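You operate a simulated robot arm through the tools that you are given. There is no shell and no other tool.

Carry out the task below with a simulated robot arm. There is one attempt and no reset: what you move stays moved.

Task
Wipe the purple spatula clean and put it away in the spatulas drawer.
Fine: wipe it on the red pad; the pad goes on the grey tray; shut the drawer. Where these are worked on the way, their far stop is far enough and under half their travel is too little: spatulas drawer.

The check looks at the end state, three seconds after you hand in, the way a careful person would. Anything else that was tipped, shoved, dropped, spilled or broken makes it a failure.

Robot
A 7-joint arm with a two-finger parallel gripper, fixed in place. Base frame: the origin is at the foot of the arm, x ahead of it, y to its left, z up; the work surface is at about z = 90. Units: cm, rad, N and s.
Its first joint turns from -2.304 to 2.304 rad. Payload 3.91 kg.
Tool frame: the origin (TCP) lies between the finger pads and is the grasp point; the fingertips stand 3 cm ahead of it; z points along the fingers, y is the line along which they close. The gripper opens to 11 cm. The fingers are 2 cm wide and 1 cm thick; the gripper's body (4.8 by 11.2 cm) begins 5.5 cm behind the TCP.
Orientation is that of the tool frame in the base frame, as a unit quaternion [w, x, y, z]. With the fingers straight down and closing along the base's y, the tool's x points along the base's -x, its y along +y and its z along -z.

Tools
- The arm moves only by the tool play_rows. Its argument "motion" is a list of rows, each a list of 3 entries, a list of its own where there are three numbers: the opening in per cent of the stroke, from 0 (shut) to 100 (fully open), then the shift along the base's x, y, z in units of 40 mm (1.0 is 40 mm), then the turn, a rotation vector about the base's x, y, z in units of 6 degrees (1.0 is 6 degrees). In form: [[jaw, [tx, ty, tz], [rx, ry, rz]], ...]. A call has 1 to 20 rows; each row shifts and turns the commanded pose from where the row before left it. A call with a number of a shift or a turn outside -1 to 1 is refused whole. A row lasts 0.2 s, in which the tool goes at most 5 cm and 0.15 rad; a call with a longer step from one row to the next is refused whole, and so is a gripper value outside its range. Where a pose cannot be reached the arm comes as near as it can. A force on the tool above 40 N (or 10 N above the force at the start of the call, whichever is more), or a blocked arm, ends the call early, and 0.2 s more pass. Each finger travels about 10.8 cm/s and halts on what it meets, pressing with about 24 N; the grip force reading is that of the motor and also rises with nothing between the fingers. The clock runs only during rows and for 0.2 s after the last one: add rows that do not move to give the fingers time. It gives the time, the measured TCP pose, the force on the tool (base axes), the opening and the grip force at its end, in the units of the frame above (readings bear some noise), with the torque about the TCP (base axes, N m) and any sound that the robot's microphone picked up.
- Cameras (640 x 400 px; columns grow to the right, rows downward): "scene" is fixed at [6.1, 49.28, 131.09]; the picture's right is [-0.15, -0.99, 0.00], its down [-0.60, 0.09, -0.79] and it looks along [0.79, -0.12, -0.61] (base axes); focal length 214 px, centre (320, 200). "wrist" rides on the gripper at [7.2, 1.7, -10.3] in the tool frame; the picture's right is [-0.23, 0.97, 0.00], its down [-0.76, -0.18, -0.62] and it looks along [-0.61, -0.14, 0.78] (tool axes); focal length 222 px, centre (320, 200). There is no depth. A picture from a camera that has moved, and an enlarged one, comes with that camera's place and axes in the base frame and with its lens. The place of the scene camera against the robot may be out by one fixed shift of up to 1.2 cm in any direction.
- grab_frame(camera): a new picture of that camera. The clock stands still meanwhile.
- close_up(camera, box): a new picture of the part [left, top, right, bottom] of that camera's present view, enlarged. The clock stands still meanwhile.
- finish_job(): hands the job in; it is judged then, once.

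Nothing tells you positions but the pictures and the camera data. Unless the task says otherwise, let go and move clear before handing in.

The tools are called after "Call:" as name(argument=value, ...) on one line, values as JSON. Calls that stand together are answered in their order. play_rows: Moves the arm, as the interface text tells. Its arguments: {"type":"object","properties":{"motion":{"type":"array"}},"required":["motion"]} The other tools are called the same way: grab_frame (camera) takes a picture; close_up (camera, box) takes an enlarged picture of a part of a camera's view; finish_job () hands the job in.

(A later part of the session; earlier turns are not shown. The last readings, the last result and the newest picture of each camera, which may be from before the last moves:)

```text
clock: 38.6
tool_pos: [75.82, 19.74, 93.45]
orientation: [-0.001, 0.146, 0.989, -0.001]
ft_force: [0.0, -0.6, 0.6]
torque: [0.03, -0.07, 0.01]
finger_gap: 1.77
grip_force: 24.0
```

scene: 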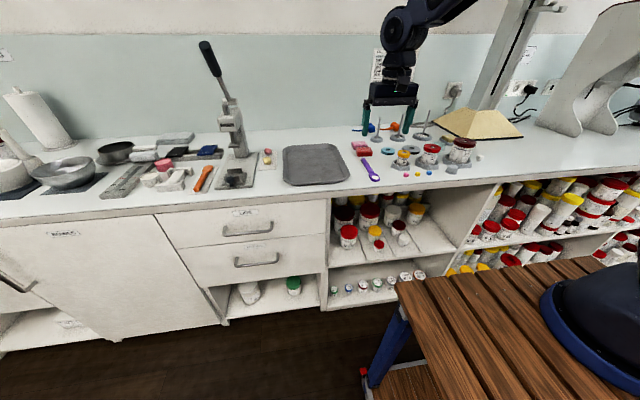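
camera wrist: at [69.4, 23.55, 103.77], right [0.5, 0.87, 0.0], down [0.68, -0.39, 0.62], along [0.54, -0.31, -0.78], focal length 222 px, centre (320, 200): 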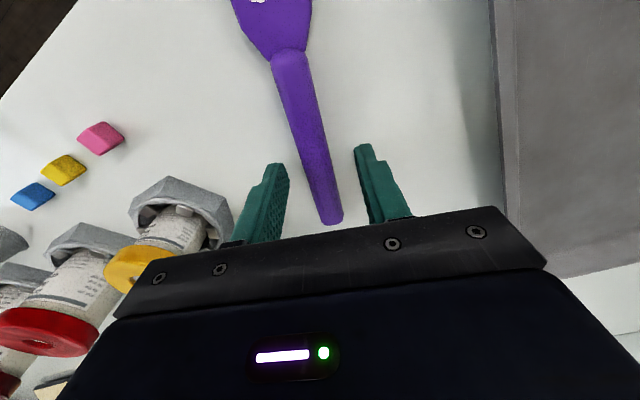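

Gripped (1.77 cm). Lifting and carrying the spatula to the tray, turning it so the head points toward the base.

Call:
play_rows(motion=[[0, [0, 0, 0.8], [0, 0, 0]], [0, [0, 0, 1], [0, 0, 0]], [0, [0, 0, 0.7], [0, 0, 0]], [0, [0.285, 0.89, 0], [0, 0, 0.47]], [0, [0.285, 0.89, 0], [0, 0, 0.47]], [0, [0.285, 0.89, 0], [0, 0, 0.47]], [0, [0.285, 0.89, 0], [0, 0, 0.47]], [0, [0.285, 0.89, 0], [0, 0, 0.47]], [0, [0.285, 0.89, 0], [0, 0, 0.46]], [0, [0, 0, 0], [0, 0, 0]]])

Call:
close_up(camera="scene", box=[260, 90, 400, 200])

Call:
grab_frame(camera="wrist")

```text
clock: 40.8
tool_pos: [82.67, 41.08, 103.31]
orientation: [0.0, -0.001, 1.0, 0.0]
ft_force: [-0.6, 0.3, -0.3]
torque: [0.01, -0.01, 0.01]
finger_gap: 1.82
grip_force: 24.1
```

```text
3.64 times, centred on (330, 145) of scene
camera zoom: at [6.1, 49.28, 131.09], right [-0.15, -0.99, 0.0], down [-0.6, 0.09, -0.79], along [0.79, -0.12, -0.61], focal length 780 px, centre (284, 400)
```

zoom: 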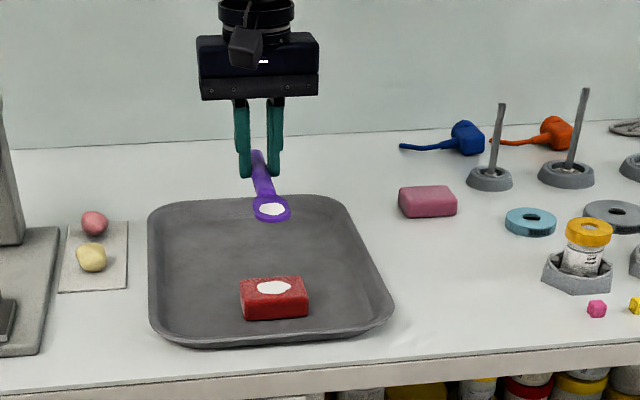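

```text
taken
camera wrist: at [75.48, 42.91, 113.72], right [0.23, 0.97, 0.0], down [0.76, -0.18, 0.62], along [0.61, -0.14, -0.78], focal length 222 px, centre (320, 200)
```

wrist: 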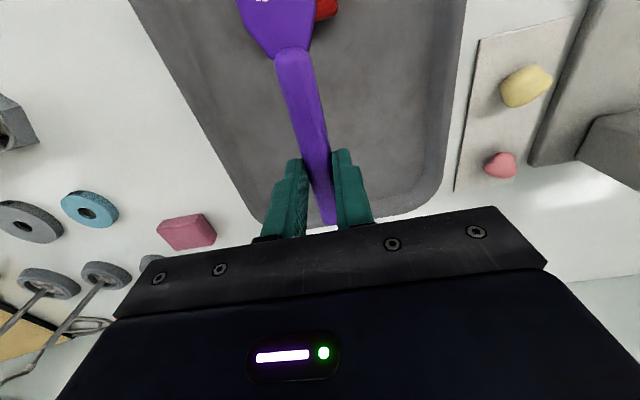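

The spatula is held level, its head above the pad. I'll tilt the head down about 6° and lower onto the pad.

Call:
play_rows(motion=[[0, [0, 0, -0.6], [0, -0.5, 0]], [0, [0, 0, -0.6], [0, -0.5, 0]], [0, [0, 0, -0.4], [0, 0, 0]], [0, [0, 0, 0], [0, 0, 0]]])

Call:
close_up(camera="scene", box=[260, 110, 380, 200])

```text
clock: 41.8
tool_pos: [82.67, 41.08, 97.02]
orientation: [0.052, 0.0, 0.999, 0.0]
ft_force: [1.4, 0.0, 0.2]
torque: [0.02, 0.0, 0.0]
finger_gap: 1.78
grip_force: 23.9
```

```text
4.44 times, centred on (320, 155) of scene
camera zoom: at [6.1, 49.28, 131.09], right [-0.15, -0.99, 0.0], down [-0.6, 0.09, -0.79], along [0.79, -0.12, -0.61], focal length 953 px, centre (320, 400)
```

zoom: 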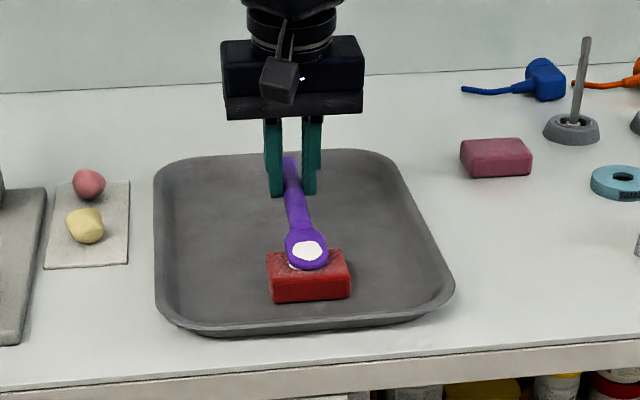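

Call:
play_rows(motion=[[0, [-0.1, 0, -0.1], [0, 0, 0]], [0, [-0.1, 0, -0.1], [0, 0, 0]], [0, [0, 0, -0.05], [0, 0, 0]], [0, [0, 0, 0], [0, 0, 0]]])

```text
clock: 42.8
tool_pos: [81.87, 40.99, 95.88]
orientation: [0.052, -0.001, 0.999, 0.0]
ft_force: [1.4, 0.3, 5.9]
torque: [0.02, 0.67, -0.03]
finger_gap: 1.75
grip_force: 23.9
```

About 6 N on the pad through the head's tip. I'll drag it back and forth over the pad.

Call:
play_rows(motion=[[0, [0.25, 0, 0], [0, 0, 0]], [0, [0.25, 0, 0], [0, 0, 0]], [0, [0, 0.2, 0], [0, 0, 0]], [0, [0, 0.2, 0], [0, 0, 0]], [0, [0, -0.2, 0], [0, 0, 0]], [0, [0, -0.2, 0], [0, 0, 0]], [0, [0, -0.2, 0], [0, 0, 0]], [0, [0, -0.2, 0], [0, 0, 0]], [0, [0, 0.2, 0], [0, 0, 0]], [0, [0, 0.2, 0], [0, 0, 0]], [0, [0, 0, 0], [0, 0, 0]]])

Call:
close_up(camera="scene", box=[260, 110, 380, 200])

```text
clock: 45.2
tool_pos: [83.85, 41.05, 96.0]
orientation: [0.052, -0.002, 0.999, 0.0]
ft_force: [0.4, -0.4, 0.2]
torque: [0.02, -0.04, 0.0]
finger_gap: 1.8
grip_force: 24.0
```

```text
4.44 times, centred on (320, 155) of scene
camera zoom: at [6.1, 49.28, 131.09], right [-0.15, -0.99, 0.0], down [-0.6, 0.09, -0.79], along [0.79, -0.12, -0.61], focal length 953 px, centre (320, 400)
```

zoom: 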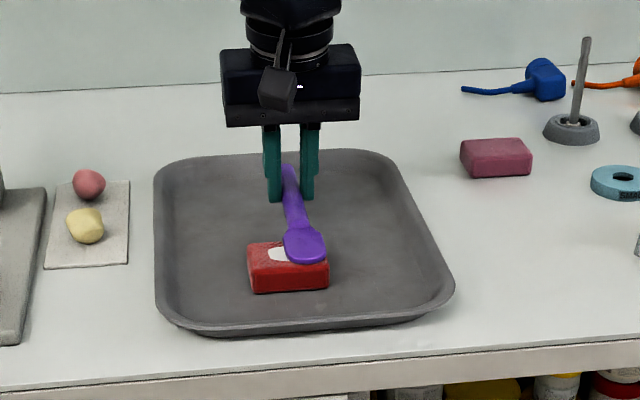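

The white patch on the spatula is gone. I'll lift and take a close look to confirm both the spatula and the tray/pad state.

Call:
play_rows(motion=[[0, [0, 0, 0.6], [0, 0, 0]], [0, [0, 0, 1], [0, 0.5, 0]], [0, [0, 0, 1], [0, 0.5, 0]], [0, [0, 0, 0], [0, 0, 0]]])

Call:
close_up(camera="scene", box=[260, 110, 380, 200])

Call:
grab_frame(camera="wrist")

Call:
grab_frame(camera="scene")

```text
clock: 46.2
tool_pos: [83.78, 41.11, 106.3]
orientation: [0.0, -0.001, 1.0, -0.001]
ft_force: [-0.2, 0.5, -0.3]
torque: [-0.02, 0.06, 0.0]
finger_gap: 1.81
grip_force: 23.7
```

```text
4.44 times, centred on (320, 155) of scene
camera zoom: at [6.1, 49.28, 131.09], right [-0.15, -0.99, 0.0], down [-0.6, 0.09, -0.79], along [0.79, -0.12, -0.61], focal length 953 px, centre (320, 400)
```

zoom: 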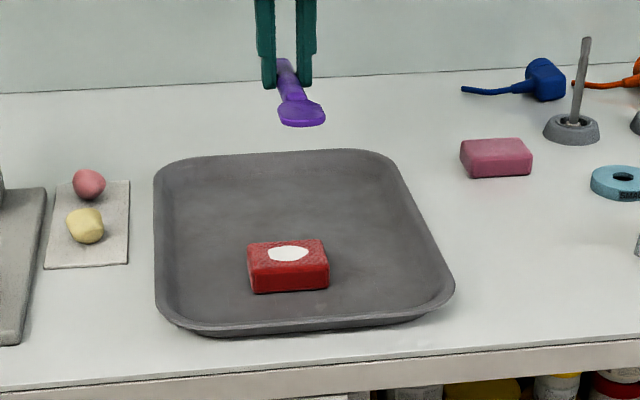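

```text
taken
camera wrist: at [76.55, 43.02, 116.74], right [0.23, 0.97, 0.0], down [0.76, -0.18, 0.62], along [0.61, -0.14, -0.78], focal length 222 px, centre (320, 200)
```

wrist: 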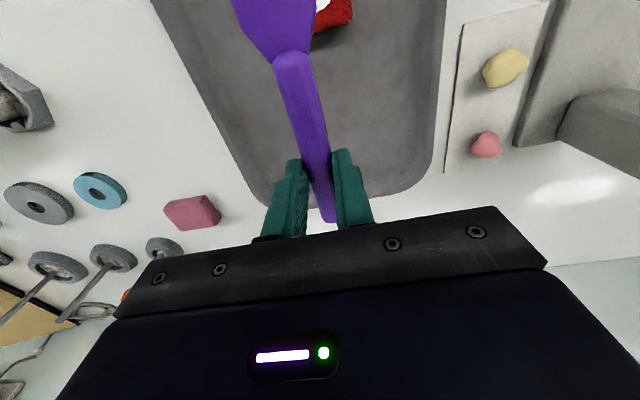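

```text
taken
```

scene: 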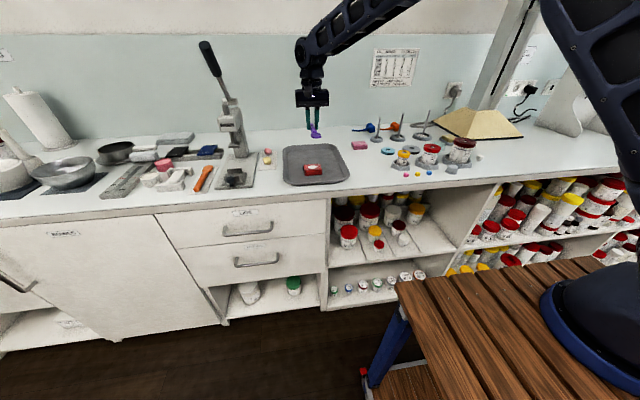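

The spatula is clean and the pad lies on the tray. Next I'll set the spatula down in the clear patch of counter so I can open the drawer.

Call:
play_rows(motion=[[0, [-0.34, -0.955, 0], [0, 0, 0]], [0, [-0.34, -0.955, 0], [0, 0, 0]], [0, [-0.34, -0.955, 0], [0, 0, 0]], [0, [-0.34, -0.955, 0], [0, 0, 0]], [0, [-0.34, -0.955, 0], [0, 0, 0]], [0, [0, 0, -0.9], [0, 0, 0]], [0, [0, 0, -0.9], [0, 0, 0]], [0, [0, 0, -0.9], [0, 0, 0]], [0, [0, 0, -0.3], [0, 0, 0]], [0, [0, 0, 0], [0, 0, 0]]])

Call:
close_up(camera="scene", box=[320, 120, 420, 190])

```text
clock: 48.4
tool_pos: [76.93, 21.77, 94.32]
orientation: [0.0, -0.001, 1.0, 0.0]
ft_force: [-0.4, -0.3, -0.9]
torque: [0.01, -0.04, 0.01]
finger_gap: 1.8
grip_force: 24.5
```

```text
5.71 times, centred on (370, 155) of scene
camera zoom: at [6.1, 49.28, 131.09], right [-0.15, -0.99, 0.0], down [-0.6, 0.09, -0.79], along [0.79, -0.12, -0.61], focal length 1226 px, centre (34, 457)
```

zoom: 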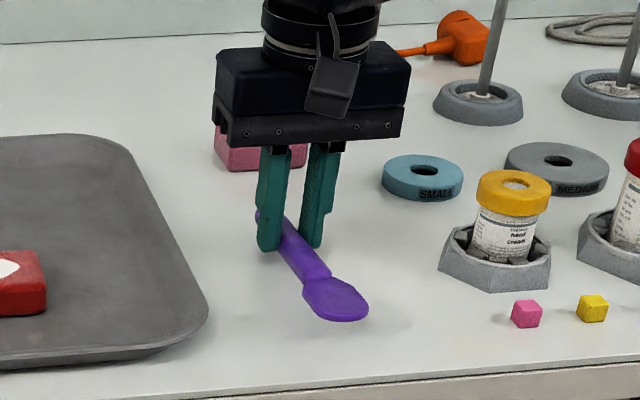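

Call:
play_rows(motion=[[0, [0, 0, -0.1], [0, 0, 0]], [0, [0, 0, -0.05], [0, 0, 0]], [0, [0, 0, -0.05], [0, 0, 0]], [0, [0, 0, 0], [0, 0, 0]]])

```text
clock: 49.4
tool_pos: [77.03, 22.05, 93.62]
orientation: [0.0, -0.001, 1.0, 0.0]
ft_force: [-1.0, -0.7, 10.2]
torque: [-0.07, -0.6, -0.01]
finger_gap: 1.78
grip_force: 23.8
```

The handle's far end has touched (the spatula is slightly pitched in the grip). Releasing gently here.

Call:
play_rows(motion=[[0, [0, 0, 0.02], [0, 0, 0]], [20, [0, 0, 0], [0, 0, 0]], [30, [0, 0, 0], [0, 0, 0]], [45, [0, 0, 0], [0, 0, 0]], [45, [0, 0, 0], [0, 0, 0]], [45, [0, 0, 0.6], [0, 0, 0]], [45, [0, 0, 1], [0, 0, 0]], [45, [0, 0, 1], [0, 0, 0]], [45, [0, 0, 0], [0, 0, 0]]])

Call:
close_up(camera="scene", box=[320, 120, 420, 190])

Call:
grab_frame(camera="wrist")

```text
clock: 51.4
tool_pos: [76.95, 21.97, 104.17]
orientation: [0.0, 0.001, 1.0, 0.001]
ft_force: [0.4, 0.3, 0.5]
torque: [0.02, -0.01, -0.03]
finger_gap: 4.93
grip_force: 0.0
```

```text
5.71 times, centred on (370, 155) of scene
camera zoom: at [6.1, 49.28, 131.09], right [-0.15, -0.99, 0.0], down [-0.6, 0.09, -0.79], along [0.79, -0.12, -0.61], focal length 1226 px, centre (34, 457)
```

zoom: 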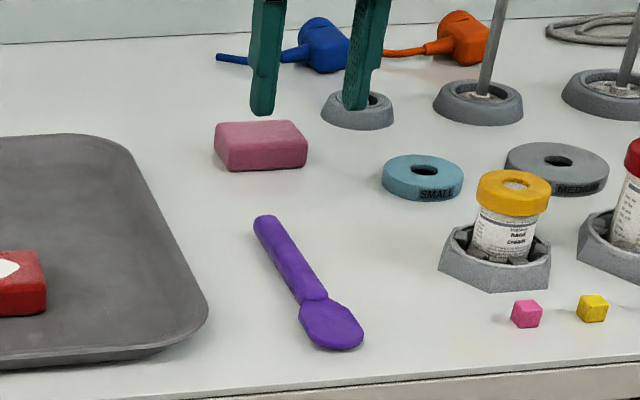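

```text
taken
camera wrist: at [69.76, 23.7, 114.47], right [0.23, 0.97, 0.0], down [0.76, -0.18, 0.62], along [0.61, -0.14, -0.78], focal length 222 px, centre (320, 200)
```

wrist: 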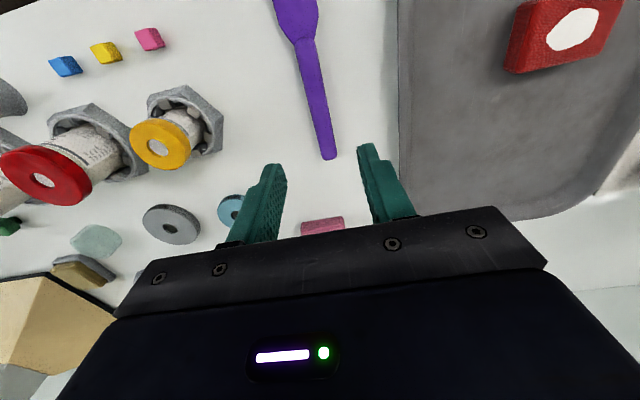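

The spatula is back on the counter, clean, lying along x at y≈22. Now I retreat in front of the counter toward the drawers, and start turning the tool to point forward.

Call:
play_rows(motion=[[45, [0, 0, 0.8], [0, 0, 0]], [45, [0, 0, 0.8], [0, 0, 0]], [45, [-0.8, 0.55, 0.2], [0, 0, 0]], [45, [-0.8, 0.55, 0.2], [0, 0, 0]], [45, [-0.8, 0.55, 0.2], [0, 0, 0]], [45, [-0.8, 0.55, 0.1], [0, 0, 0]], [45, [-0.8, 0.55, 0], [0, 0, 0]], [45, [-0.8, 0.55, 0], [0, 0, 0]], [45, [-0.8, 0.55, 0], [0, 0, 0]], [45, [-0.8, 0.55, 0], [0, -0.5, 0]], [45, [0, 0.5, 0], [0, -1, 0]], [45, [0, 0.5, 0], [0, -1, 0]], [45, [0, 0.5, 0], [0, -1, 0]], [45, [0, 0.5, 0], [0, -1, 0]], [45, [0, 0.5, 0], [0, -1, 0]], [45, [0, 0.5, 0], [0, -1, 0]], [45, [0, 0, 0], [0, 0, 0]]])

Call:
grab_frame(camera="scene")

Call:
grab_frame(camera="wrist")

```text
clock: 55.0
tool_pos: [51.49, 51.47, 113.38]
orientation: [0.334, -0.001, 0.942, 0.0]
ft_force: [-0.5, 0.5, -0.1]
torque: [0.0, -0.01, -0.01]
finger_gap: 4.97
grip_force: 0.0
```

```text
taken
```

scene: 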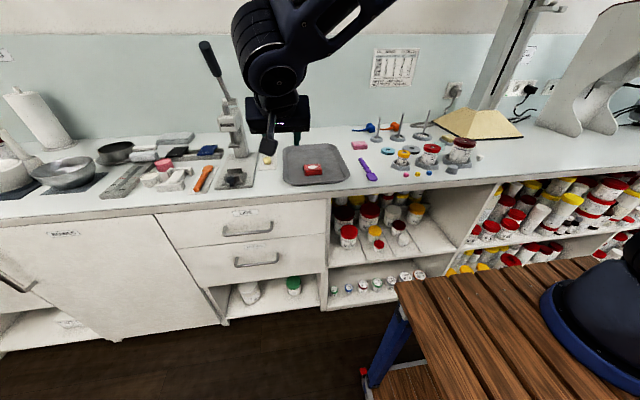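

```text
taken
camera wrist: at [39.39, 53.34, 116.86], right [0.18, 0.97, 0.14], down [0.2, -0.18, 0.96], along [0.96, -0.14, -0.22], focal length 222 px, centre (320, 200)
```

wrist: 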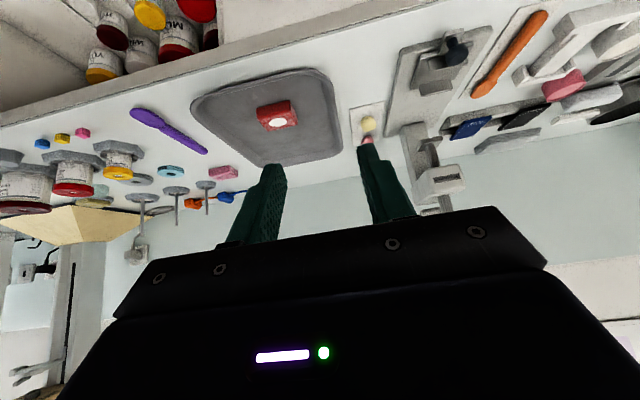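

Going well. Continuing to level the tool while backing away and lowering in front of the drawers.

Call:
play_rows(motion=[[45, [-0.4, 0.3, -0.4], [0, -0.95, 0]], [45, [-0.4, 0.3, -0.4], [0, -0.95, 0]], [45, [-0.4, 0.3, -0.4], [0, -0.95, 0]], [45, [-0.4, 0.3, -0.4], [0, -0.95, 0]], [45, [-0.4, 0.3, -0.4], [0, -0.95, 0]], [45, [-0.4, 0.3, -0.4], [0, -0.95, 0]], [45, [-0.4, 0.3, -0.4], [0, -0.95, 0]], [45, [-0.4, 0.3, -0.4], [0, -0.95, 0]], [45, [-0.2, 0.3, -0.4], [0, -0.9, 0]], [45, [0, 0, 0], [0, 0, 0]]])

Call:
grab_frame(camera="scene")

Call:
grab_frame(camera="wrist")

```text
clock: 57.2
tool_pos: [37.77, 62.39, 98.79]
orientation: [0.708, 0.0, 0.707, -0.001]
ft_force: [-0.1, 0.0, -1.4]
torque: [-0.04, 0.0, 0.01]
finger_gap: 4.95
grip_force: 0.1
```

```text
taken
```

scene: 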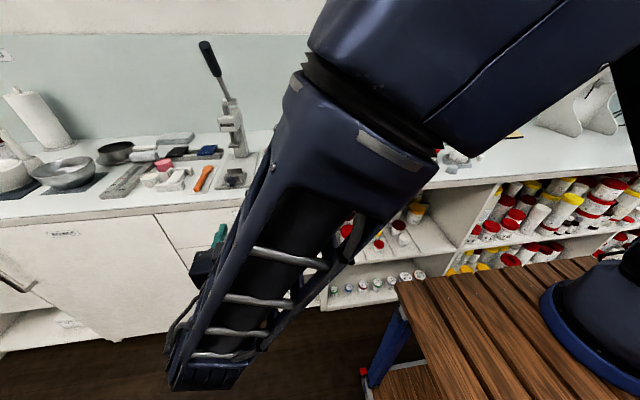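

```text
taken
camera wrist: at [27.46, 64.16, 91.62], right [0.0, 0.97, 0.23], down [-0.62, -0.18, 0.76], along [0.78, -0.14, 0.61], focal length 222 px, centre (320, 200)
```

wrist: 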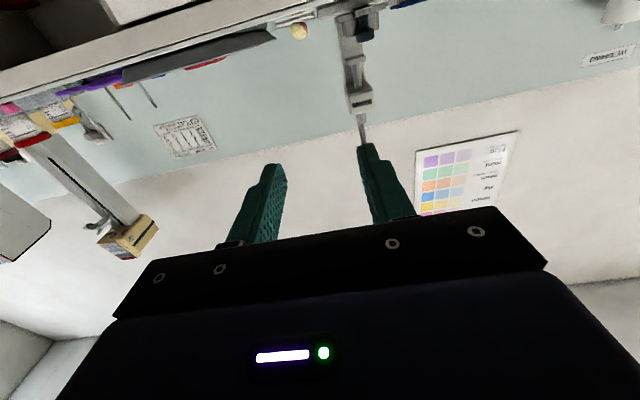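

The tool is level now, pointing at the cabinet. I'll roll it a quarter turn so the jaws close vertically (around the horizontal handle bar), lowering a bit.

Call:
play_rows(motion=[[45, [0, 0, -0.3], [1, 0, 0]], [45, [0, 0, -0.3], [1, 0, 0]], [45, [0, 0, -0.3], [1, 0, 0]], [45, [0, 0, -0.3], [1, 0, 0]], [45, [0, 0, -0.3], [1, 0, 0]], [45, [0, 0, -0.3], [1, 0, 0]], [45, [0, 0, -0.3], [1, 0, 0]], [45, [0, 0, -0.3], [1, 0, 0]], [45, [0, 0, -0.3], [1, 0, 0]], [45, [0, 0, -0.3], [1, 0, 0]], [45, [0, 0, -0.3], [1, 0, 0]], [45, [0, 0, -0.3], [1, 0, 0]], [45, [0, 0, -0.3], [1, 0, 0]], [45, [0, 0, -0.3], [1, 0, 0]], [45, [0, 0, -0.3], [1, 0, 0]], [45, [0, 0, 0], [0, 0, 0]]])

Call:
grab_frame(camera="scene")

Call:
grab_frame(camera="wrist")

```text
clock: 60.6
tool_pos: [50.06, 80.46, 93.0]
orientation: [0.595, 0.383, 0.596, 0.379]
ft_force: [-0.6, 0.6, 0.4]
torque: [-0.02, 0.01, 0.0]
finger_gap: 4.93
grip_force: 0.1
out of reach, approached as far as the arm can: row 4, 5, 6, 7, 8, 9, 10, 11, 12, 13, 14, 15
```

```text
taken
```

scene: 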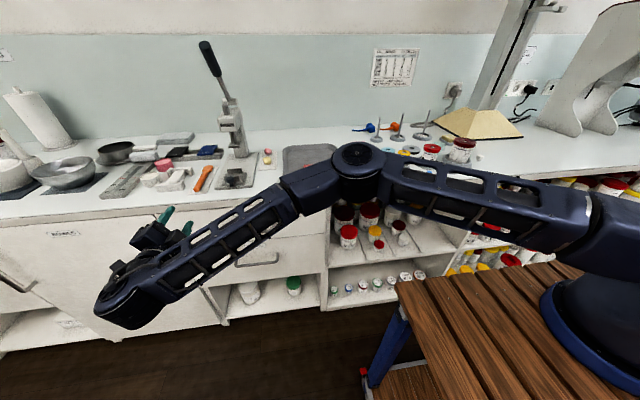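

```text
taken
camera wrist: at [39.79, 87.85, 91.61], right [0.0, 0.2, 0.98], down [-0.62, -0.76, 0.16], along [0.78, -0.61, 0.12], focal length 222 px, centre (320, 200)
```

wrist: 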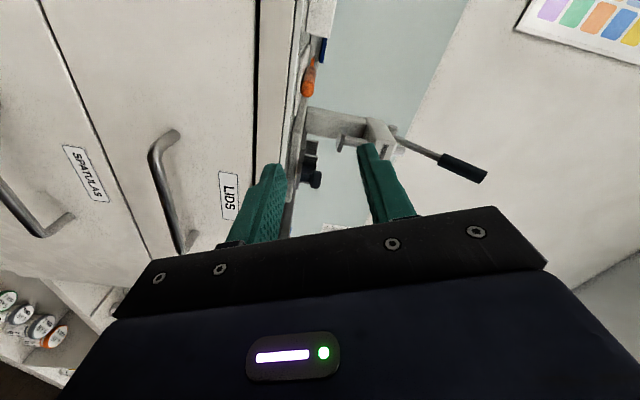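

The roll in this direction ran the wrist out of range and the arm drifted to about (50, 80, 93), though the wrist view shows the SPATULAS handle (z≈63.5, y≈62–71). I'll roll back the other way; first a single careful row to see how the commanded pose behaves.

Call:
play_rows(motion=[[45, [0, 0, 0], [-1, 0, 0]]])

```text
clock: 61.0
tool_pos: [50.11, 80.44, 92.98]
orientation: [0.614, 0.351, 0.616, 0.347]
ft_force: [0.0, 0.6, -0.1]
torque: [0.03, -0.06, -0.03]
finger_gap: 4.98
grip_force: 0.1
```

The command restarts from the measured pose, good. Rolling back toward level while moving to (42, 62).

Call:
play_rows(motion=[[45, [-0.2, -0.45, 0], [-1, 0, 0]], [45, [-0.2, -0.45, 0], [-1, 0, 0]], [45, [-0.2, -0.45, 0], [-1, 0, 0]], [45, [-0.2, -0.45, 0], [-1, 0, 0]], [45, [-0.2, -0.45, 0], [-1, 0, 0]], [45, [-0.2, -0.45, 0], [-1, 0, 0]], [45, [-0.2, -0.45, 0], [-1, 0, 0]], [45, [-0.2, -0.45, 0], [-1, 0, 0]], [45, [-0.2, -0.45, 0], [-1, 0, 0]], [45, [-0.2, -0.45, 0], [-1, 0, 0]]])

Call:
grab_frame(camera="scene")

```text
clock: 63.2
tool_pos: [42.05, 62.46, 93.16]
orientation: [0.707, -0.004, 0.707, -0.007]
ft_force: [0.3, 0.3, -0.4]
torque: [-0.01, 0.0, 0.02]
finger_gap: 4.95
grip_force: 0.0
```

```text
taken
```

scene: 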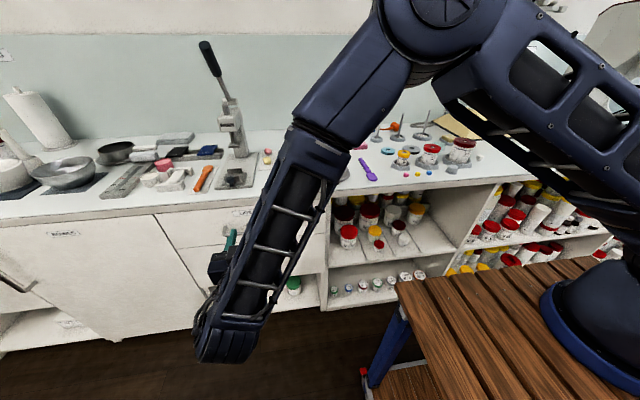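

Back to roll zero cleanly. Now rolling the other way (−90°), camera to the right side.

Call:
play_rows(motion=[[45, [0, 0, -0.1], [-1, 0, 0]], [45, [0, 0, -0.1], [-1, 0, 0]], [45, [0, 0, -0.1], [-1, 0, 0]], [45, [0, 0, -0.1], [-1, 0, 0]], [45, [0, 0, -0.1], [-1, 0, 0]], [45, [0, 0, -0.1], [-1, 0, 0]], [45, [0, 0, -0.1], [-1, 0, 0]]])

Call:
play_rows(motion=[[45, [0, 0, -0.1], [-1, 0, 0]], [45, [0, 0, -0.1], [-1, 0, 0]], [45, [0, 0, -0.1], [-1, 0, 0]], [45, [0, 0, -0.1], [-1, 0, 0]], [45, [0, 0, -0.1], [-1, 0, 0]], [45, [0, 0, -0.1], [-1, 0, 0]], [45, [0, 0, -0.1], [-1, 0, 0]], [45, [0, 0, -0.1], [-1, 0, 0]]])

Call:
grab_frame(camera="scene")

Call:
grab_frame(camera="wrist")

```text
clock: 64.8
tool_pos: [42.09, 62.56, 90.11]
orientation: [0.659, -0.256, 0.658, -0.26]
ft_force: [0.2, 0.4, 0.0]
torque: [0.0, 0.0, -0.03]
finger_gap: 4.96
grip_force: 0.0
```

```text
clock: 66.6
tool_pos: [42.12, 62.44, 87.02]
orientation: [-0.498, 0.502, -0.495, 0.504]
ft_force: [-0.4, 0.4, -0.9]
torque: [0.0, -0.02, 0.0]
finger_gap: 4.97
grip_force: 0.0
```

```text
taken
```

scene: 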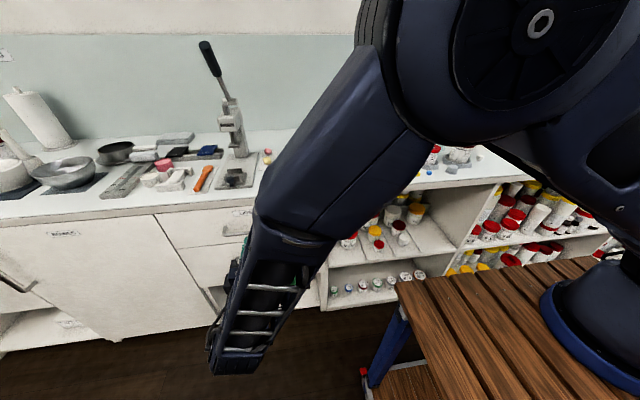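

```text
taken
camera wrist: at [31.79, 55.28, 85.41], right [0.0, 0.21, -0.98], down [-0.62, 0.76, 0.16], along [0.78, 0.61, 0.14], focal length 222 px, centre (320, 200)
```

wrist: 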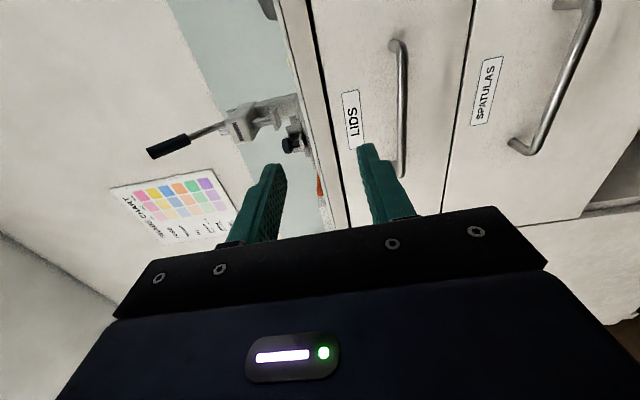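

Now the jaws close vertically and I can see both handles. I'll lower to handle height and look again.

Call:
play_rows(motion=[[45, [0, 0, -0.9], [0, 0, 0]], [45, [0, 0, -0.9], [0, 0, 0]], [45, [0, 0, -0.9], [0, 0, 0]], [45, [0, 0.2, -0.9], [0, 0, 0]], [45, [0, 0.2, -0.9], [0, 0, 0]], [45, [0, 0.2, -0.9], [0, 0, 0]], [45, [0, 0, 0], [0, 0, 0]]])

Call:
grab_frame(camera="wrist")

Call:
grab_frame(camera="scene")

```text
clock: 68.2
tool_pos: [42.08, 64.87, 65.57]
orientation: [-0.498, 0.502, -0.496, 0.504]
ft_force: [0.3, 0.8, 0.1]
torque: [0.0, 0.0, -0.01]
finger_gap: 4.95
grip_force: 0.0
```

```text
taken
camera wrist: at [31.72, 57.68, 63.86], right [0.0, 0.21, -0.98], down [-0.62, 0.76, 0.17], along [0.78, 0.61, 0.14], focal length 222 px, centre (320, 200)
```

wrist: 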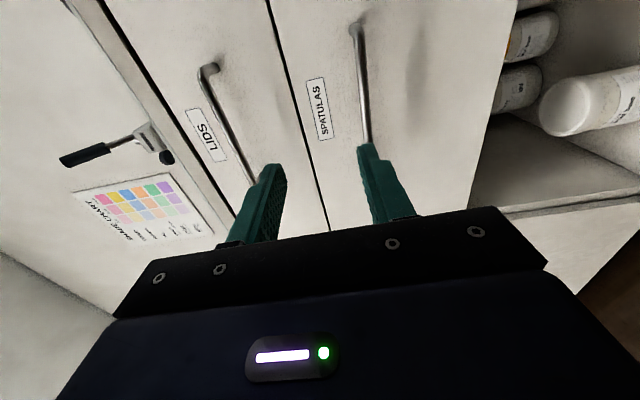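

```text
taken
```

scene: 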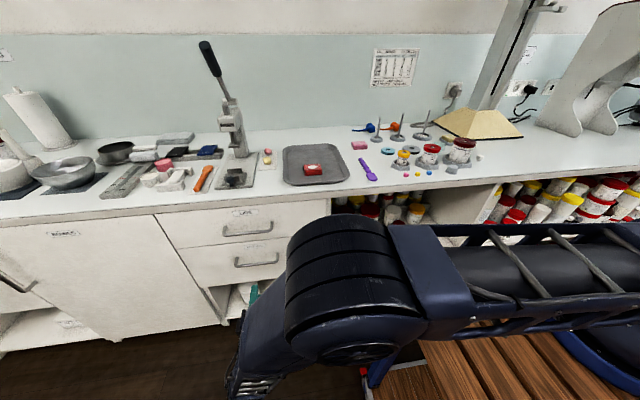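

The two wrist views triangulate the spatulas handle bar to about x≈58.4, z≈60.6, y≈59.5–74, with the drawer front near x≈62.5. I'll line up on it and approach partway.

Call:
play_rows(motion=[[45, [0, 0.2, -0.62], [0, 0, 0]], [45, [0, 0.2, -0.62], [0, 0, 0]], [45, [0.9, 0, 0], [0, 0, 0]], [45, [0.9, 0, 0], [0, 0, 0]], [45, [0, 0, 0], [0, 0, 0]]])

Call:
grab_frame(camera="wrist")

Call:
close_up(camera="scene", box=[180, 200, 320, 310])

```text
clock: 69.4
tool_pos: [49.27, 66.53, 60.46]
orientation: [-0.498, 0.502, -0.496, 0.504]
ft_force: [0.4, 0.5, -0.7]
torque: [-0.02, -0.02, 0.0]
finger_gap: 4.95
grip_force: 0.1
```

```text
taken
camera wrist: at [38.99, 59.35, 58.81], right [0.01, 0.21, -0.98], down [-0.62, 0.76, 0.16], along [0.78, 0.61, 0.14], focal length 222 px, centre (320, 200)
```

wrist: 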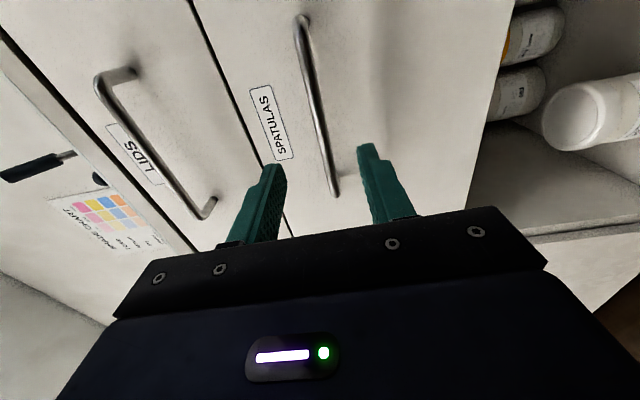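

```text
3.64 times, centred on (250, 255) of scene
camera zoom: at [6.1, 49.28, 131.09], right [-0.15, -0.99, 0.0], down [-0.6, 0.09, -0.79], along [0.79, -0.12, -0.61], focal length 780 px, centre (574, 0)
```

zoom: 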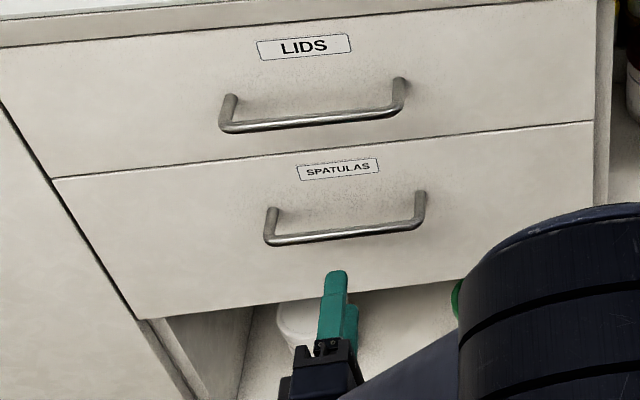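

The bar lies right on the jaw's mid-plane (z≈60.5). Advancing until the bar is about 1 cm inside from the TCP.

Call:
play_rows(motion=[[45, [0.8, 0, 0], [0, 0, 0]], [45, [0.6, 0, 0], [0, 0, 0]], [45, [0.4, 0, 0], [0, 0, 0]], [45, [0.2, 0, 0], [0, 0, 0]], [45, [0, 0, 0], [0, 0, 0]]])

Call:
grab_frame(camera="wrist")

Call:
close_up(camera="scene", box=[180, 200, 320, 310])

```text
clock: 70.6
tool_pos: [57.33, 66.37, 60.45]
orientation: [-0.498, 0.502, -0.496, 0.504]
ft_force: [-0.1, 0.5, 0.0]
torque: [-0.01, -0.02, -0.02]
finger_gap: 4.95
grip_force: 0.1
```

```text
taken
camera wrist: at [46.97, 59.29, 58.78], right [0.0, 0.21, -0.98], down [-0.62, 0.76, 0.17], along [0.78, 0.61, 0.14], focal length 222 px, centre (320, 200)
```

wrist: 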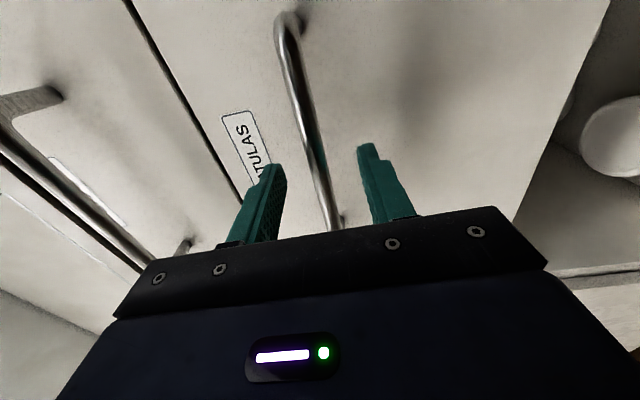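

```text
3.64 times, centred on (250, 255) of scene
camera zoom: at [6.1, 49.28, 131.09], right [-0.15, -0.99, 0.0], down [-0.6, 0.09, -0.79], along [0.79, -0.12, -0.61], focal length 780 px, centre (574, 0)
```

zoom: 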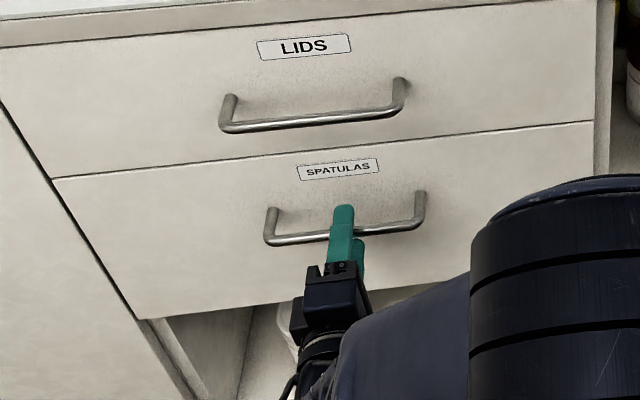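

The bar is between the fingers. Closing on it.

Call:
play_rows(motion=[[20, [0, 0, 0], [0, 0, 0]], [0, [0, 0, 0], [0, 0, 0]], [0, [0, 0, 0], [0, 0, 0]], [0, [0, 0, 0], [0, 0, 0]]])

```text
clock: 71.6
tool_pos: [57.44, 66.54, 60.41]
orientation: [-0.499, 0.502, -0.496, 0.504]
ft_force: [0.6, 0.5, -3.3]
torque: [0.85, 0.08, -0.03]
finger_gap: 1.18
grip_force: 44.8
```

Gripping the bar (1.18 cm). Pulling the drawer out slowly.

Call:
play_rows(motion=[[0, [-0.25, 0, 0], [0, 0, 0]], [0, [-0.25, 0, 0], [0, 0, 0]], [0, [-0.25, 0, 0], [0, 0, 0]], [0, [-0.25, 0, 0], [0, 0, 0]], [0, [0, 0, 0], [0, 0, 0]]])

Call:
close_up(camera="scene", box=[180, 200, 320, 310])

```text
clock: 72.8
tool_pos: [53.31, 66.57, 60.39]
orientation: [-0.498, 0.503, -0.496, 0.504]
ft_force: [-1.0, 1.6, -8.6]
torque: [0.84, 0.14, 0.41]
finger_gap: 1.19
grip_force: 45.1
```

```text
3.64 times, centred on (250, 255) of scene
camera zoom: at [6.1, 49.28, 131.09], right [-0.15, -0.99, 0.0], down [-0.6, 0.09, -0.79], along [0.79, -0.12, -0.61], focal length 780 px, centre (574, 0)
```

zoom: 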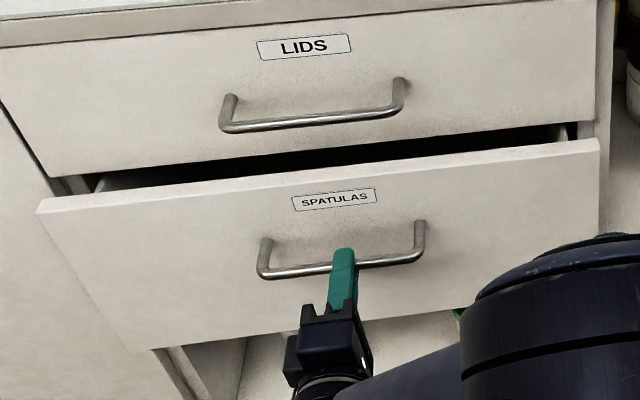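

The drawer is sliding open. Continuing.

Call:
play_rows(motion=[[0, [-0.4, 0, 0.01], [0, 0, 0]], [0, [-0.4, 0, 0], [0, 0, 0]], [0, [-0.4, 0, 0], [0, 0, 0]], [0, [-0.4, 0, 0], [0, 0, 0]], [0, [-0.4, 0, 0], [0, 0, 0]], [0, [-0.4, 0, 0], [0, 0, 0]], [0, [-0.4, 0, 0], [0, 0, 0]], [0, [0, 0, 0], [0, 0, 0]]])

Call:
close_up(camera="scene", box=[160, 200, 320, 330])

```text
clock: 74.6
tool_pos: [42.07, 66.46, 60.34]
orientation: [-0.498, 0.503, -0.496, 0.504]
ft_force: [-0.4, 2.7, -20.7]
torque: [0.82, 0.4, 0.49]
finger_gap: 1.17
grip_force: 45.6
```

```text
3.08 times, centred on (240, 265) of scene
camera zoom: at [6.1, 49.28, 131.09], right [-0.15, -0.99, 0.0], down [-0.6, 0.09, -0.79], along [0.79, -0.12, -0.61], focal length 660 px, centre (566, 0)
```

zoom: 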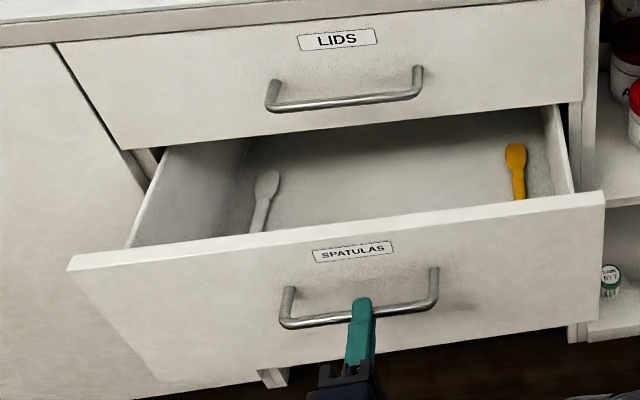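

Two other spatulas lie in the drawer, left and right, with a free middle. I'll keep pulling, easing the commanded height slightly to relieve the vertical load.

Call:
play_rows(motion=[[0, [-0.3, 0, -0.03], [0, 0, 0]], [0, [-0.4, 0, -0.02], [0, 0, 0]], [0, [-0.4, 0, 0], [0, 0, 0]], [0, [-0.4, 0, 0], [0, 0, 0]], [0, [-0.4, 0, 0], [0, 0, 0]], [0, [0, 0, 0], [0, 0, 0]]])

Call:
close_up(camera="scene", box=[140, 200, 320, 350])

```text
clock: 76.0
tool_pos: [34.48, 66.44, 60.35]
orientation: [-0.498, 0.502, -0.495, 0.505]
ft_force: [1.0, -20.4, 21.0]
torque: [0.76, -0.44, -0.77]
finger_gap: 1.16
grip_force: 44.7
```

```text
2.67 times, centred on (230, 275) of scene
camera zoom: at [6.1, 49.28, 131.09], right [-0.15, -0.99, 0.0], down [-0.6, 0.09, -0.79], along [0.79, -0.12, -0.61], focal length 572 px, centre (560, 0)
```

zoom: 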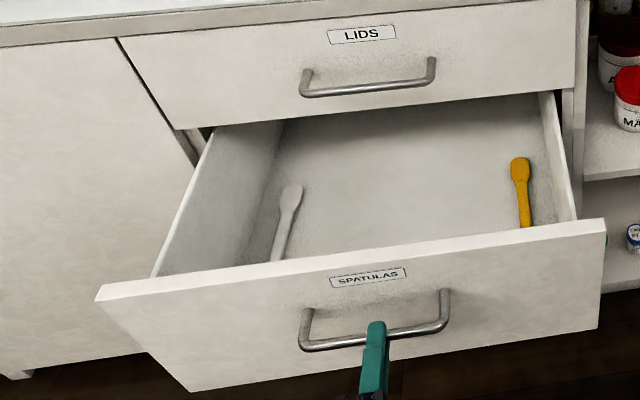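

Side loads are building; I'll ease them and pull further, toward the stop.

Call:
play_rows(motion=[[0, [-0.2, -0.025, 0.025], [0, 0, 0]], [0, [-0.3, 0, 0], [0, 0, 0]], [0, [-0.3, 0, 0], [0, 0, 0]], [0, [-0.3, 0, 0], [0, 0, 0]], [0, [0, 0, 0], [0, 0, 0]]])

```text
clock: 77.2
tool_pos: [29.93, 66.43, 60.31]
orientation: [-0.499, 0.502, -0.495, 0.504]
ft_force: [-0.6, 18.5, 0.2]
torque: [0.76, -0.04, 1.25]
finger_gap: 1.16
grip_force: 44.7
```

Call:
play_rows(motion=[[0, [-0.2, 0.012, 0], [0, 0, 0]], [0, [-0.3, 0, 0], [0, 0, 0]], [0, [-0.3, 0, 0], [0, 0, 0]], [0, [-0.2, 0, 0], [0, 0, 0]], [0, [0, 0, 0], [0, 0, 0]]])

Call:
close_up(camera="scene", box=[120, 200, 340, 380])

```text
clock: 78.4
tool_pos: [26.01, 66.46, 60.34]
orientation: [-0.499, 0.502, -0.495, 0.504]
ft_force: [-0.2, 32.2, -6.5]
torque: [0.82, 0.12, 0.87]
finger_gap: 1.15
grip_force: 45.0
```

```text
2.22 times, centred on (230, 290) of scene
camera zoom: at [6.1, 49.28, 131.09], right [-0.15, -0.99, 0.0], down [-0.6, 0.09, -0.79], along [0.79, -0.12, -0.61], focal length 477 px, centre (520, 0)
```

zoom: 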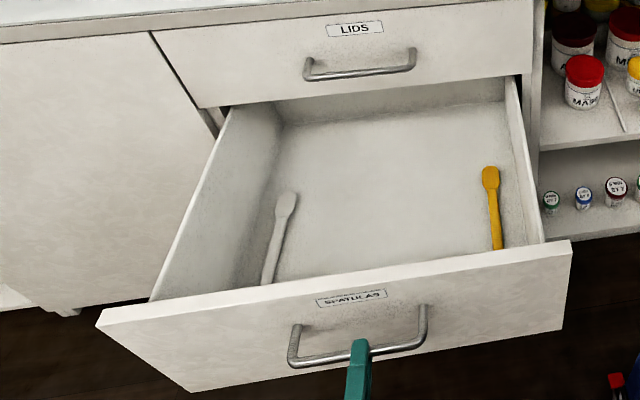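

The drawer is out by about 31 cm, with its rear wall nearly at the cabinet face — well past half. I'll release the bar, back off and rise.

Call:
play_rows(motion=[[20, [0, 0, 0], [0, 0, 0]], [45, [0, 0, 0], [0, 0, 0]], [45, [0, 0, 0], [0, 0, 0]], [45, [0, 0, 0], [0, 0, 0]]])

Call:
play_rows(motion=[[45, [-0.4, 0, 0], [0, 0, 0]], [45, [-0.5, 0, 0], [0, 0, 0]], [45, [-0.3, 0, 0], [0, 0, 0]], [45, [0, 0, 0], [0, 0, 0]]])

Call:
grab_frame(camera="scene")

Call:
grab_frame(camera="wrist")

```text
clock: 79.4
tool_pos: [26.16, 66.3, 60.45]
orientation: [-0.498, 0.501, -0.496, 0.505]
ft_force: [0.8, 0.6, 0.1]
torque: [-0.02, 0.0, 0.02]
finger_gap: 4.95
grip_force: 0.0
```

```text
clock: 80.4
tool_pos: [21.2, 66.39, 60.42]
orientation: [-0.498, 0.501, -0.496, 0.505]
ft_force: [-0.2, -0.5, 0.5]
torque: [-0.02, -0.03, 0.04]
finger_gap: 4.95
grip_force: 0.0
```

```text
taken
```

scene: 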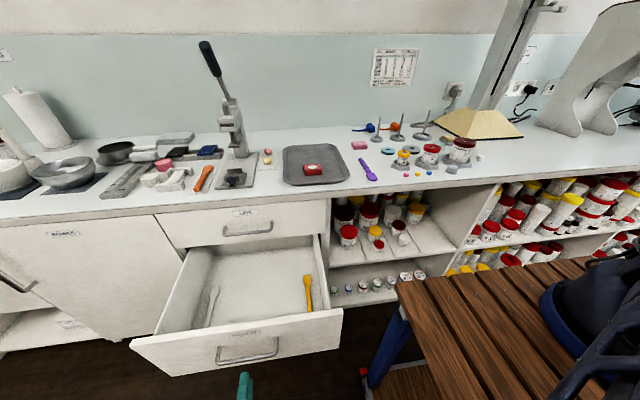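

```text
taken
camera wrist: at [10.91, 59.23, 58.78], right [0.01, 0.21, -0.98], down [-0.62, 0.76, 0.16], along [0.78, 0.61, 0.14], focal length 222 px, centre (320, 200)
```

wrist: 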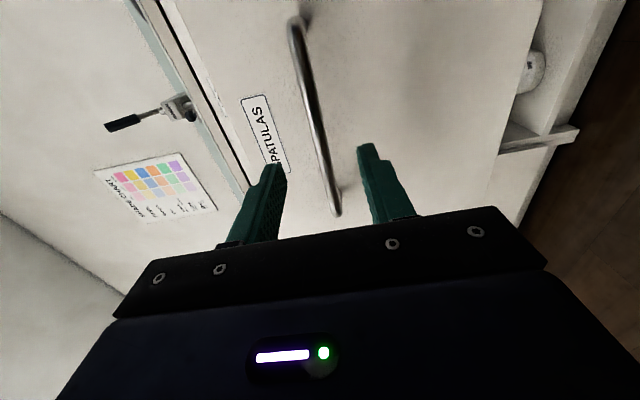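

The drawer stands open and the gripper is clear of the bar. I'll rise and turn the tool back toward pointing down.

Call:
play_rows(motion=[[45, [0, 0, 1], [0, 0, 0]], [45, [0, 0, 1], [0, 0, 0]], [45, [0, 0, 1], [0, 0, 0]], [45, [0, 0, 1], [0, 0, 0]], [45, [0, 0, 1], [0, 0, 0]], [45, [0.5, 0, 0.9], [0, 0, 0]], [45, [0.6, 0, 0.9], [0, 0, 0]], [45, [0.8, 0, 0.7], [0, 0, 0]], [45, [0.9, -0.1, 0.4], [0, 0, 0]], [45, [0.9, -0.2, 0.2], [0, 0, 0]], [45, [0.9, -0.2, 0.2], [0, 0, 0]], [45, [0, 0, 0], [0, 0, 0]]])

Call:
grab_frame(camera="scene")

```text
clock: 83.0
tool_pos: [39.6, 64.43, 93.51]
orientation: [-0.499, 0.501, -0.496, 0.504]
ft_force: [-0.6, -0.2, -0.4]
torque: [-0.01, 0.01, 0.01]
finger_gap: 4.93
grip_force: 0.1
```

```text
taken
```

scene: 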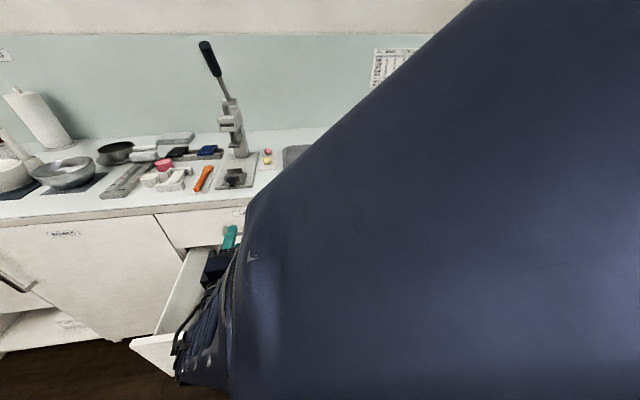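

Call:
play_rows(motion=[[45, [0, 0, 0.1], [1, 0, 0]], [45, [0, 0, 0.1], [1, 0, 0]], [45, [0, 0, 0.1], [1, 0, 0]], [45, [0, 0, 0.1], [1, 0, 0]], [45, [0, 0, 0.1], [1, 0, 0]], [45, [0, 0, 0.1], [1, 0, 0]], [45, [0, 0, 0.1], [1, 0, 0]], [45, [0, 0, 0.1], [1, 0, 0]], [45, [0, 0, 0.1], [1, 0, 0]], [45, [0, 0, 0.1], [1, 0, 0]], [45, [0, 0, 0.1], [1, 0, 0]], [45, [0, 0, 0.1], [1, 0, 0]], [45, [0, 0, 0.1], [1, 0, 0]], [45, [0, 0, 0.1], [1, 0, 0]], [45, [0, 0, 0.1], [1, 0, 0]], [45, [0, 0, 0], [0, 0, 0]]])

```text
clock: 86.4
tool_pos: [39.69, 64.38, 99.64]
orientation: [0.707, -0.002, 0.707, -0.006]
ft_force: [0.1, -0.6, -0.4]
torque: [-0.03, 0.0, 0.04]
finger_gap: 4.94
grip_force: 0.2
```

Call:
play_rows(motion=[[45, [0.25, -0.4, 0.22], [0, 1, 0]], [45, [0.25, -0.4, 0.22], [0, 1, 0]], [45, [0.25, -0.4, 0.22], [0, 1, 0]], [45, [0.25, -0.4, 0.22], [0, 1, 0]], [45, [0.25, -0.4, 0.22], [0, 1, 0]], [45, [0.25, -0.4, 0.22], [0, 1, 0]], [45, [0.25, -0.4, 0.22], [0, 1, 0]], [45, [0.25, -0.4, 0.22], [0, 1, 0]], [45, [0.25, -0.4, 0.22], [0, 1, 0]], [45, [0.25, -0.4, 0.22], [0, 1, 0]], [45, [0.25, -0.4, 0.22], [0, 1, 0]], [45, [0.25, -0.4, 0.22], [0, 1, 0]], [45, [0.25, -0.4, 0.22], [0, 1, 0]], [45, [0.25, -0.4, 0.22], [0, 1, 0]], [45, [0.25, -0.4, 0.22], [0, 1, 0]], [45, [0, 0, 0], [0, 0, 0]]])

Call:
grab_frame(camera="scene")

```text
clock: 89.8
tool_pos: [54.82, 40.49, 112.8]
orientation: [-0.002, -0.007, 1.0, -0.003]
ft_force: [0.0, -0.4, -1.3]
torque: [0.02, 0.02, -0.03]
finger_gap: 4.94
grip_force: 0.0
```

```text
taken
```

scene: 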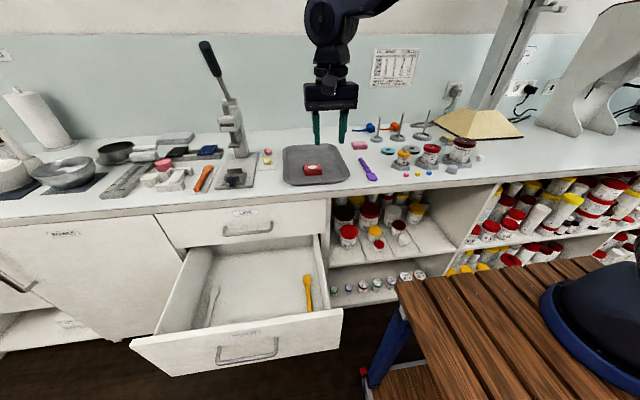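

Tool is down again. Moving over the spatula's handle.

Call:
play_rows(motion=[[45, [0.757, -0.66, 0], [0, 0, -0.13]], [45, [0.757, -0.66, 0], [0, 0, 0]], [45, [0.757, -0.66, 0], [0, 0, 0]], [45, [0.757, -0.66, 0], [0, 0, 0]], [45, [0.757, -0.66, 0], [0, 0, 0]], [45, [0.757, -0.66, -0.4], [0, 0, 0]], [45, [0.757, -0.66, -0.8], [0, 0, 0]], [45, [0, 0, -1], [0, 0, 0]], [45, [0, 0, -1], [0, 0, 0]], [45, [0, 0, 0], [0, 0, 0]]])

Call:
grab_frame(camera="wrist")

```text
refused: row 7 steps farther than a row can; nothing moved
```

```text
taken
camera wrist: at [47.5, 42.16, 123.18], right [0.21, 0.98, 0.0], down [0.76, -0.16, 0.62], along [0.61, -0.14, -0.78], focal length 222 px, centre (320, 200)
```

wrist: 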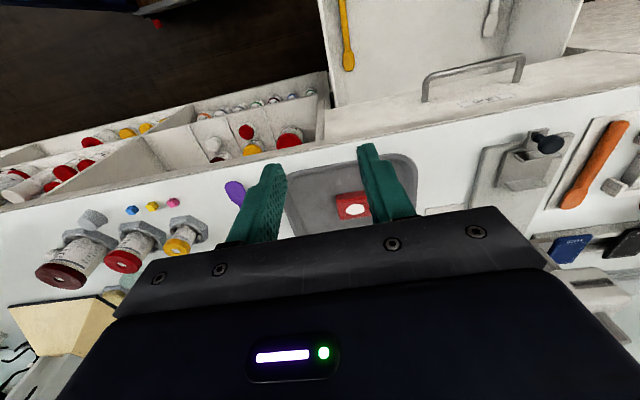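

One row was too long; I'll send the same path with shorter vertical steps.

Call:
play_rows(motion=[[45, [0.757, -0.66, 0], [0, 0, -0.13]], [45, [0.757, -0.66, 0], [0, 0, 0]], [45, [0.757, -0.66, 0], [0, 0, 0]], [45, [0.757, -0.66, 0], [0, 0, 0]], [45, [0.757, -0.66, 0], [0, 0, 0]], [45, [0.757, -0.66, 0], [0, 0, 0]], [45, [0.757, -0.66, 0], [0, 0, 0]], [45, [0, 0, -1], [0, 0, 0]], [45, [0, 0, -1], [0, 0, 0]], [45, [0, 0, -1], [0, 0, 0]], [45, [0, 0, 0], [0, 0, 0]]])

Call:
grab_frame(camera="wrist")

Call:
close_up(camera="scene", box=[320, 110, 440, 200])

```text
clock: 92.2
tool_pos: [75.92, 22.03, 100.69]
orientation: [0.0, 0.001, 1.0, -0.002]
ft_force: [-0.2, -0.1, 0.9]
torque: [-0.01, 0.0, 0.02]
finger_gap: 4.94
grip_force: 0.1
```

```text
taken
camera wrist: at [68.71, 23.77, 111.11], right [0.23, 0.97, 0.0], down [0.76, -0.18, 0.62], along [0.61, -0.15, -0.78], focal length 222 px, centre (320, 200)
```

wrist: 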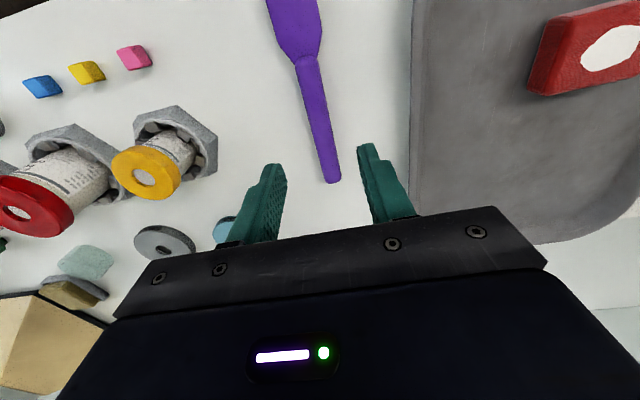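

```text
4.44 times, centred on (380, 155) of scene
camera zoom: at [6.1, 49.28, 131.09], right [-0.15, -0.99, 0.0], down [-0.6, 0.09, -0.79], along [0.79, -0.12, -0.61], focal length 953 px, centre (53, 400)
```

zoom: 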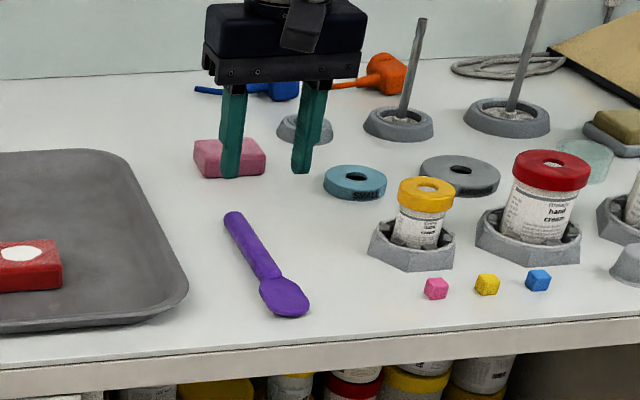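

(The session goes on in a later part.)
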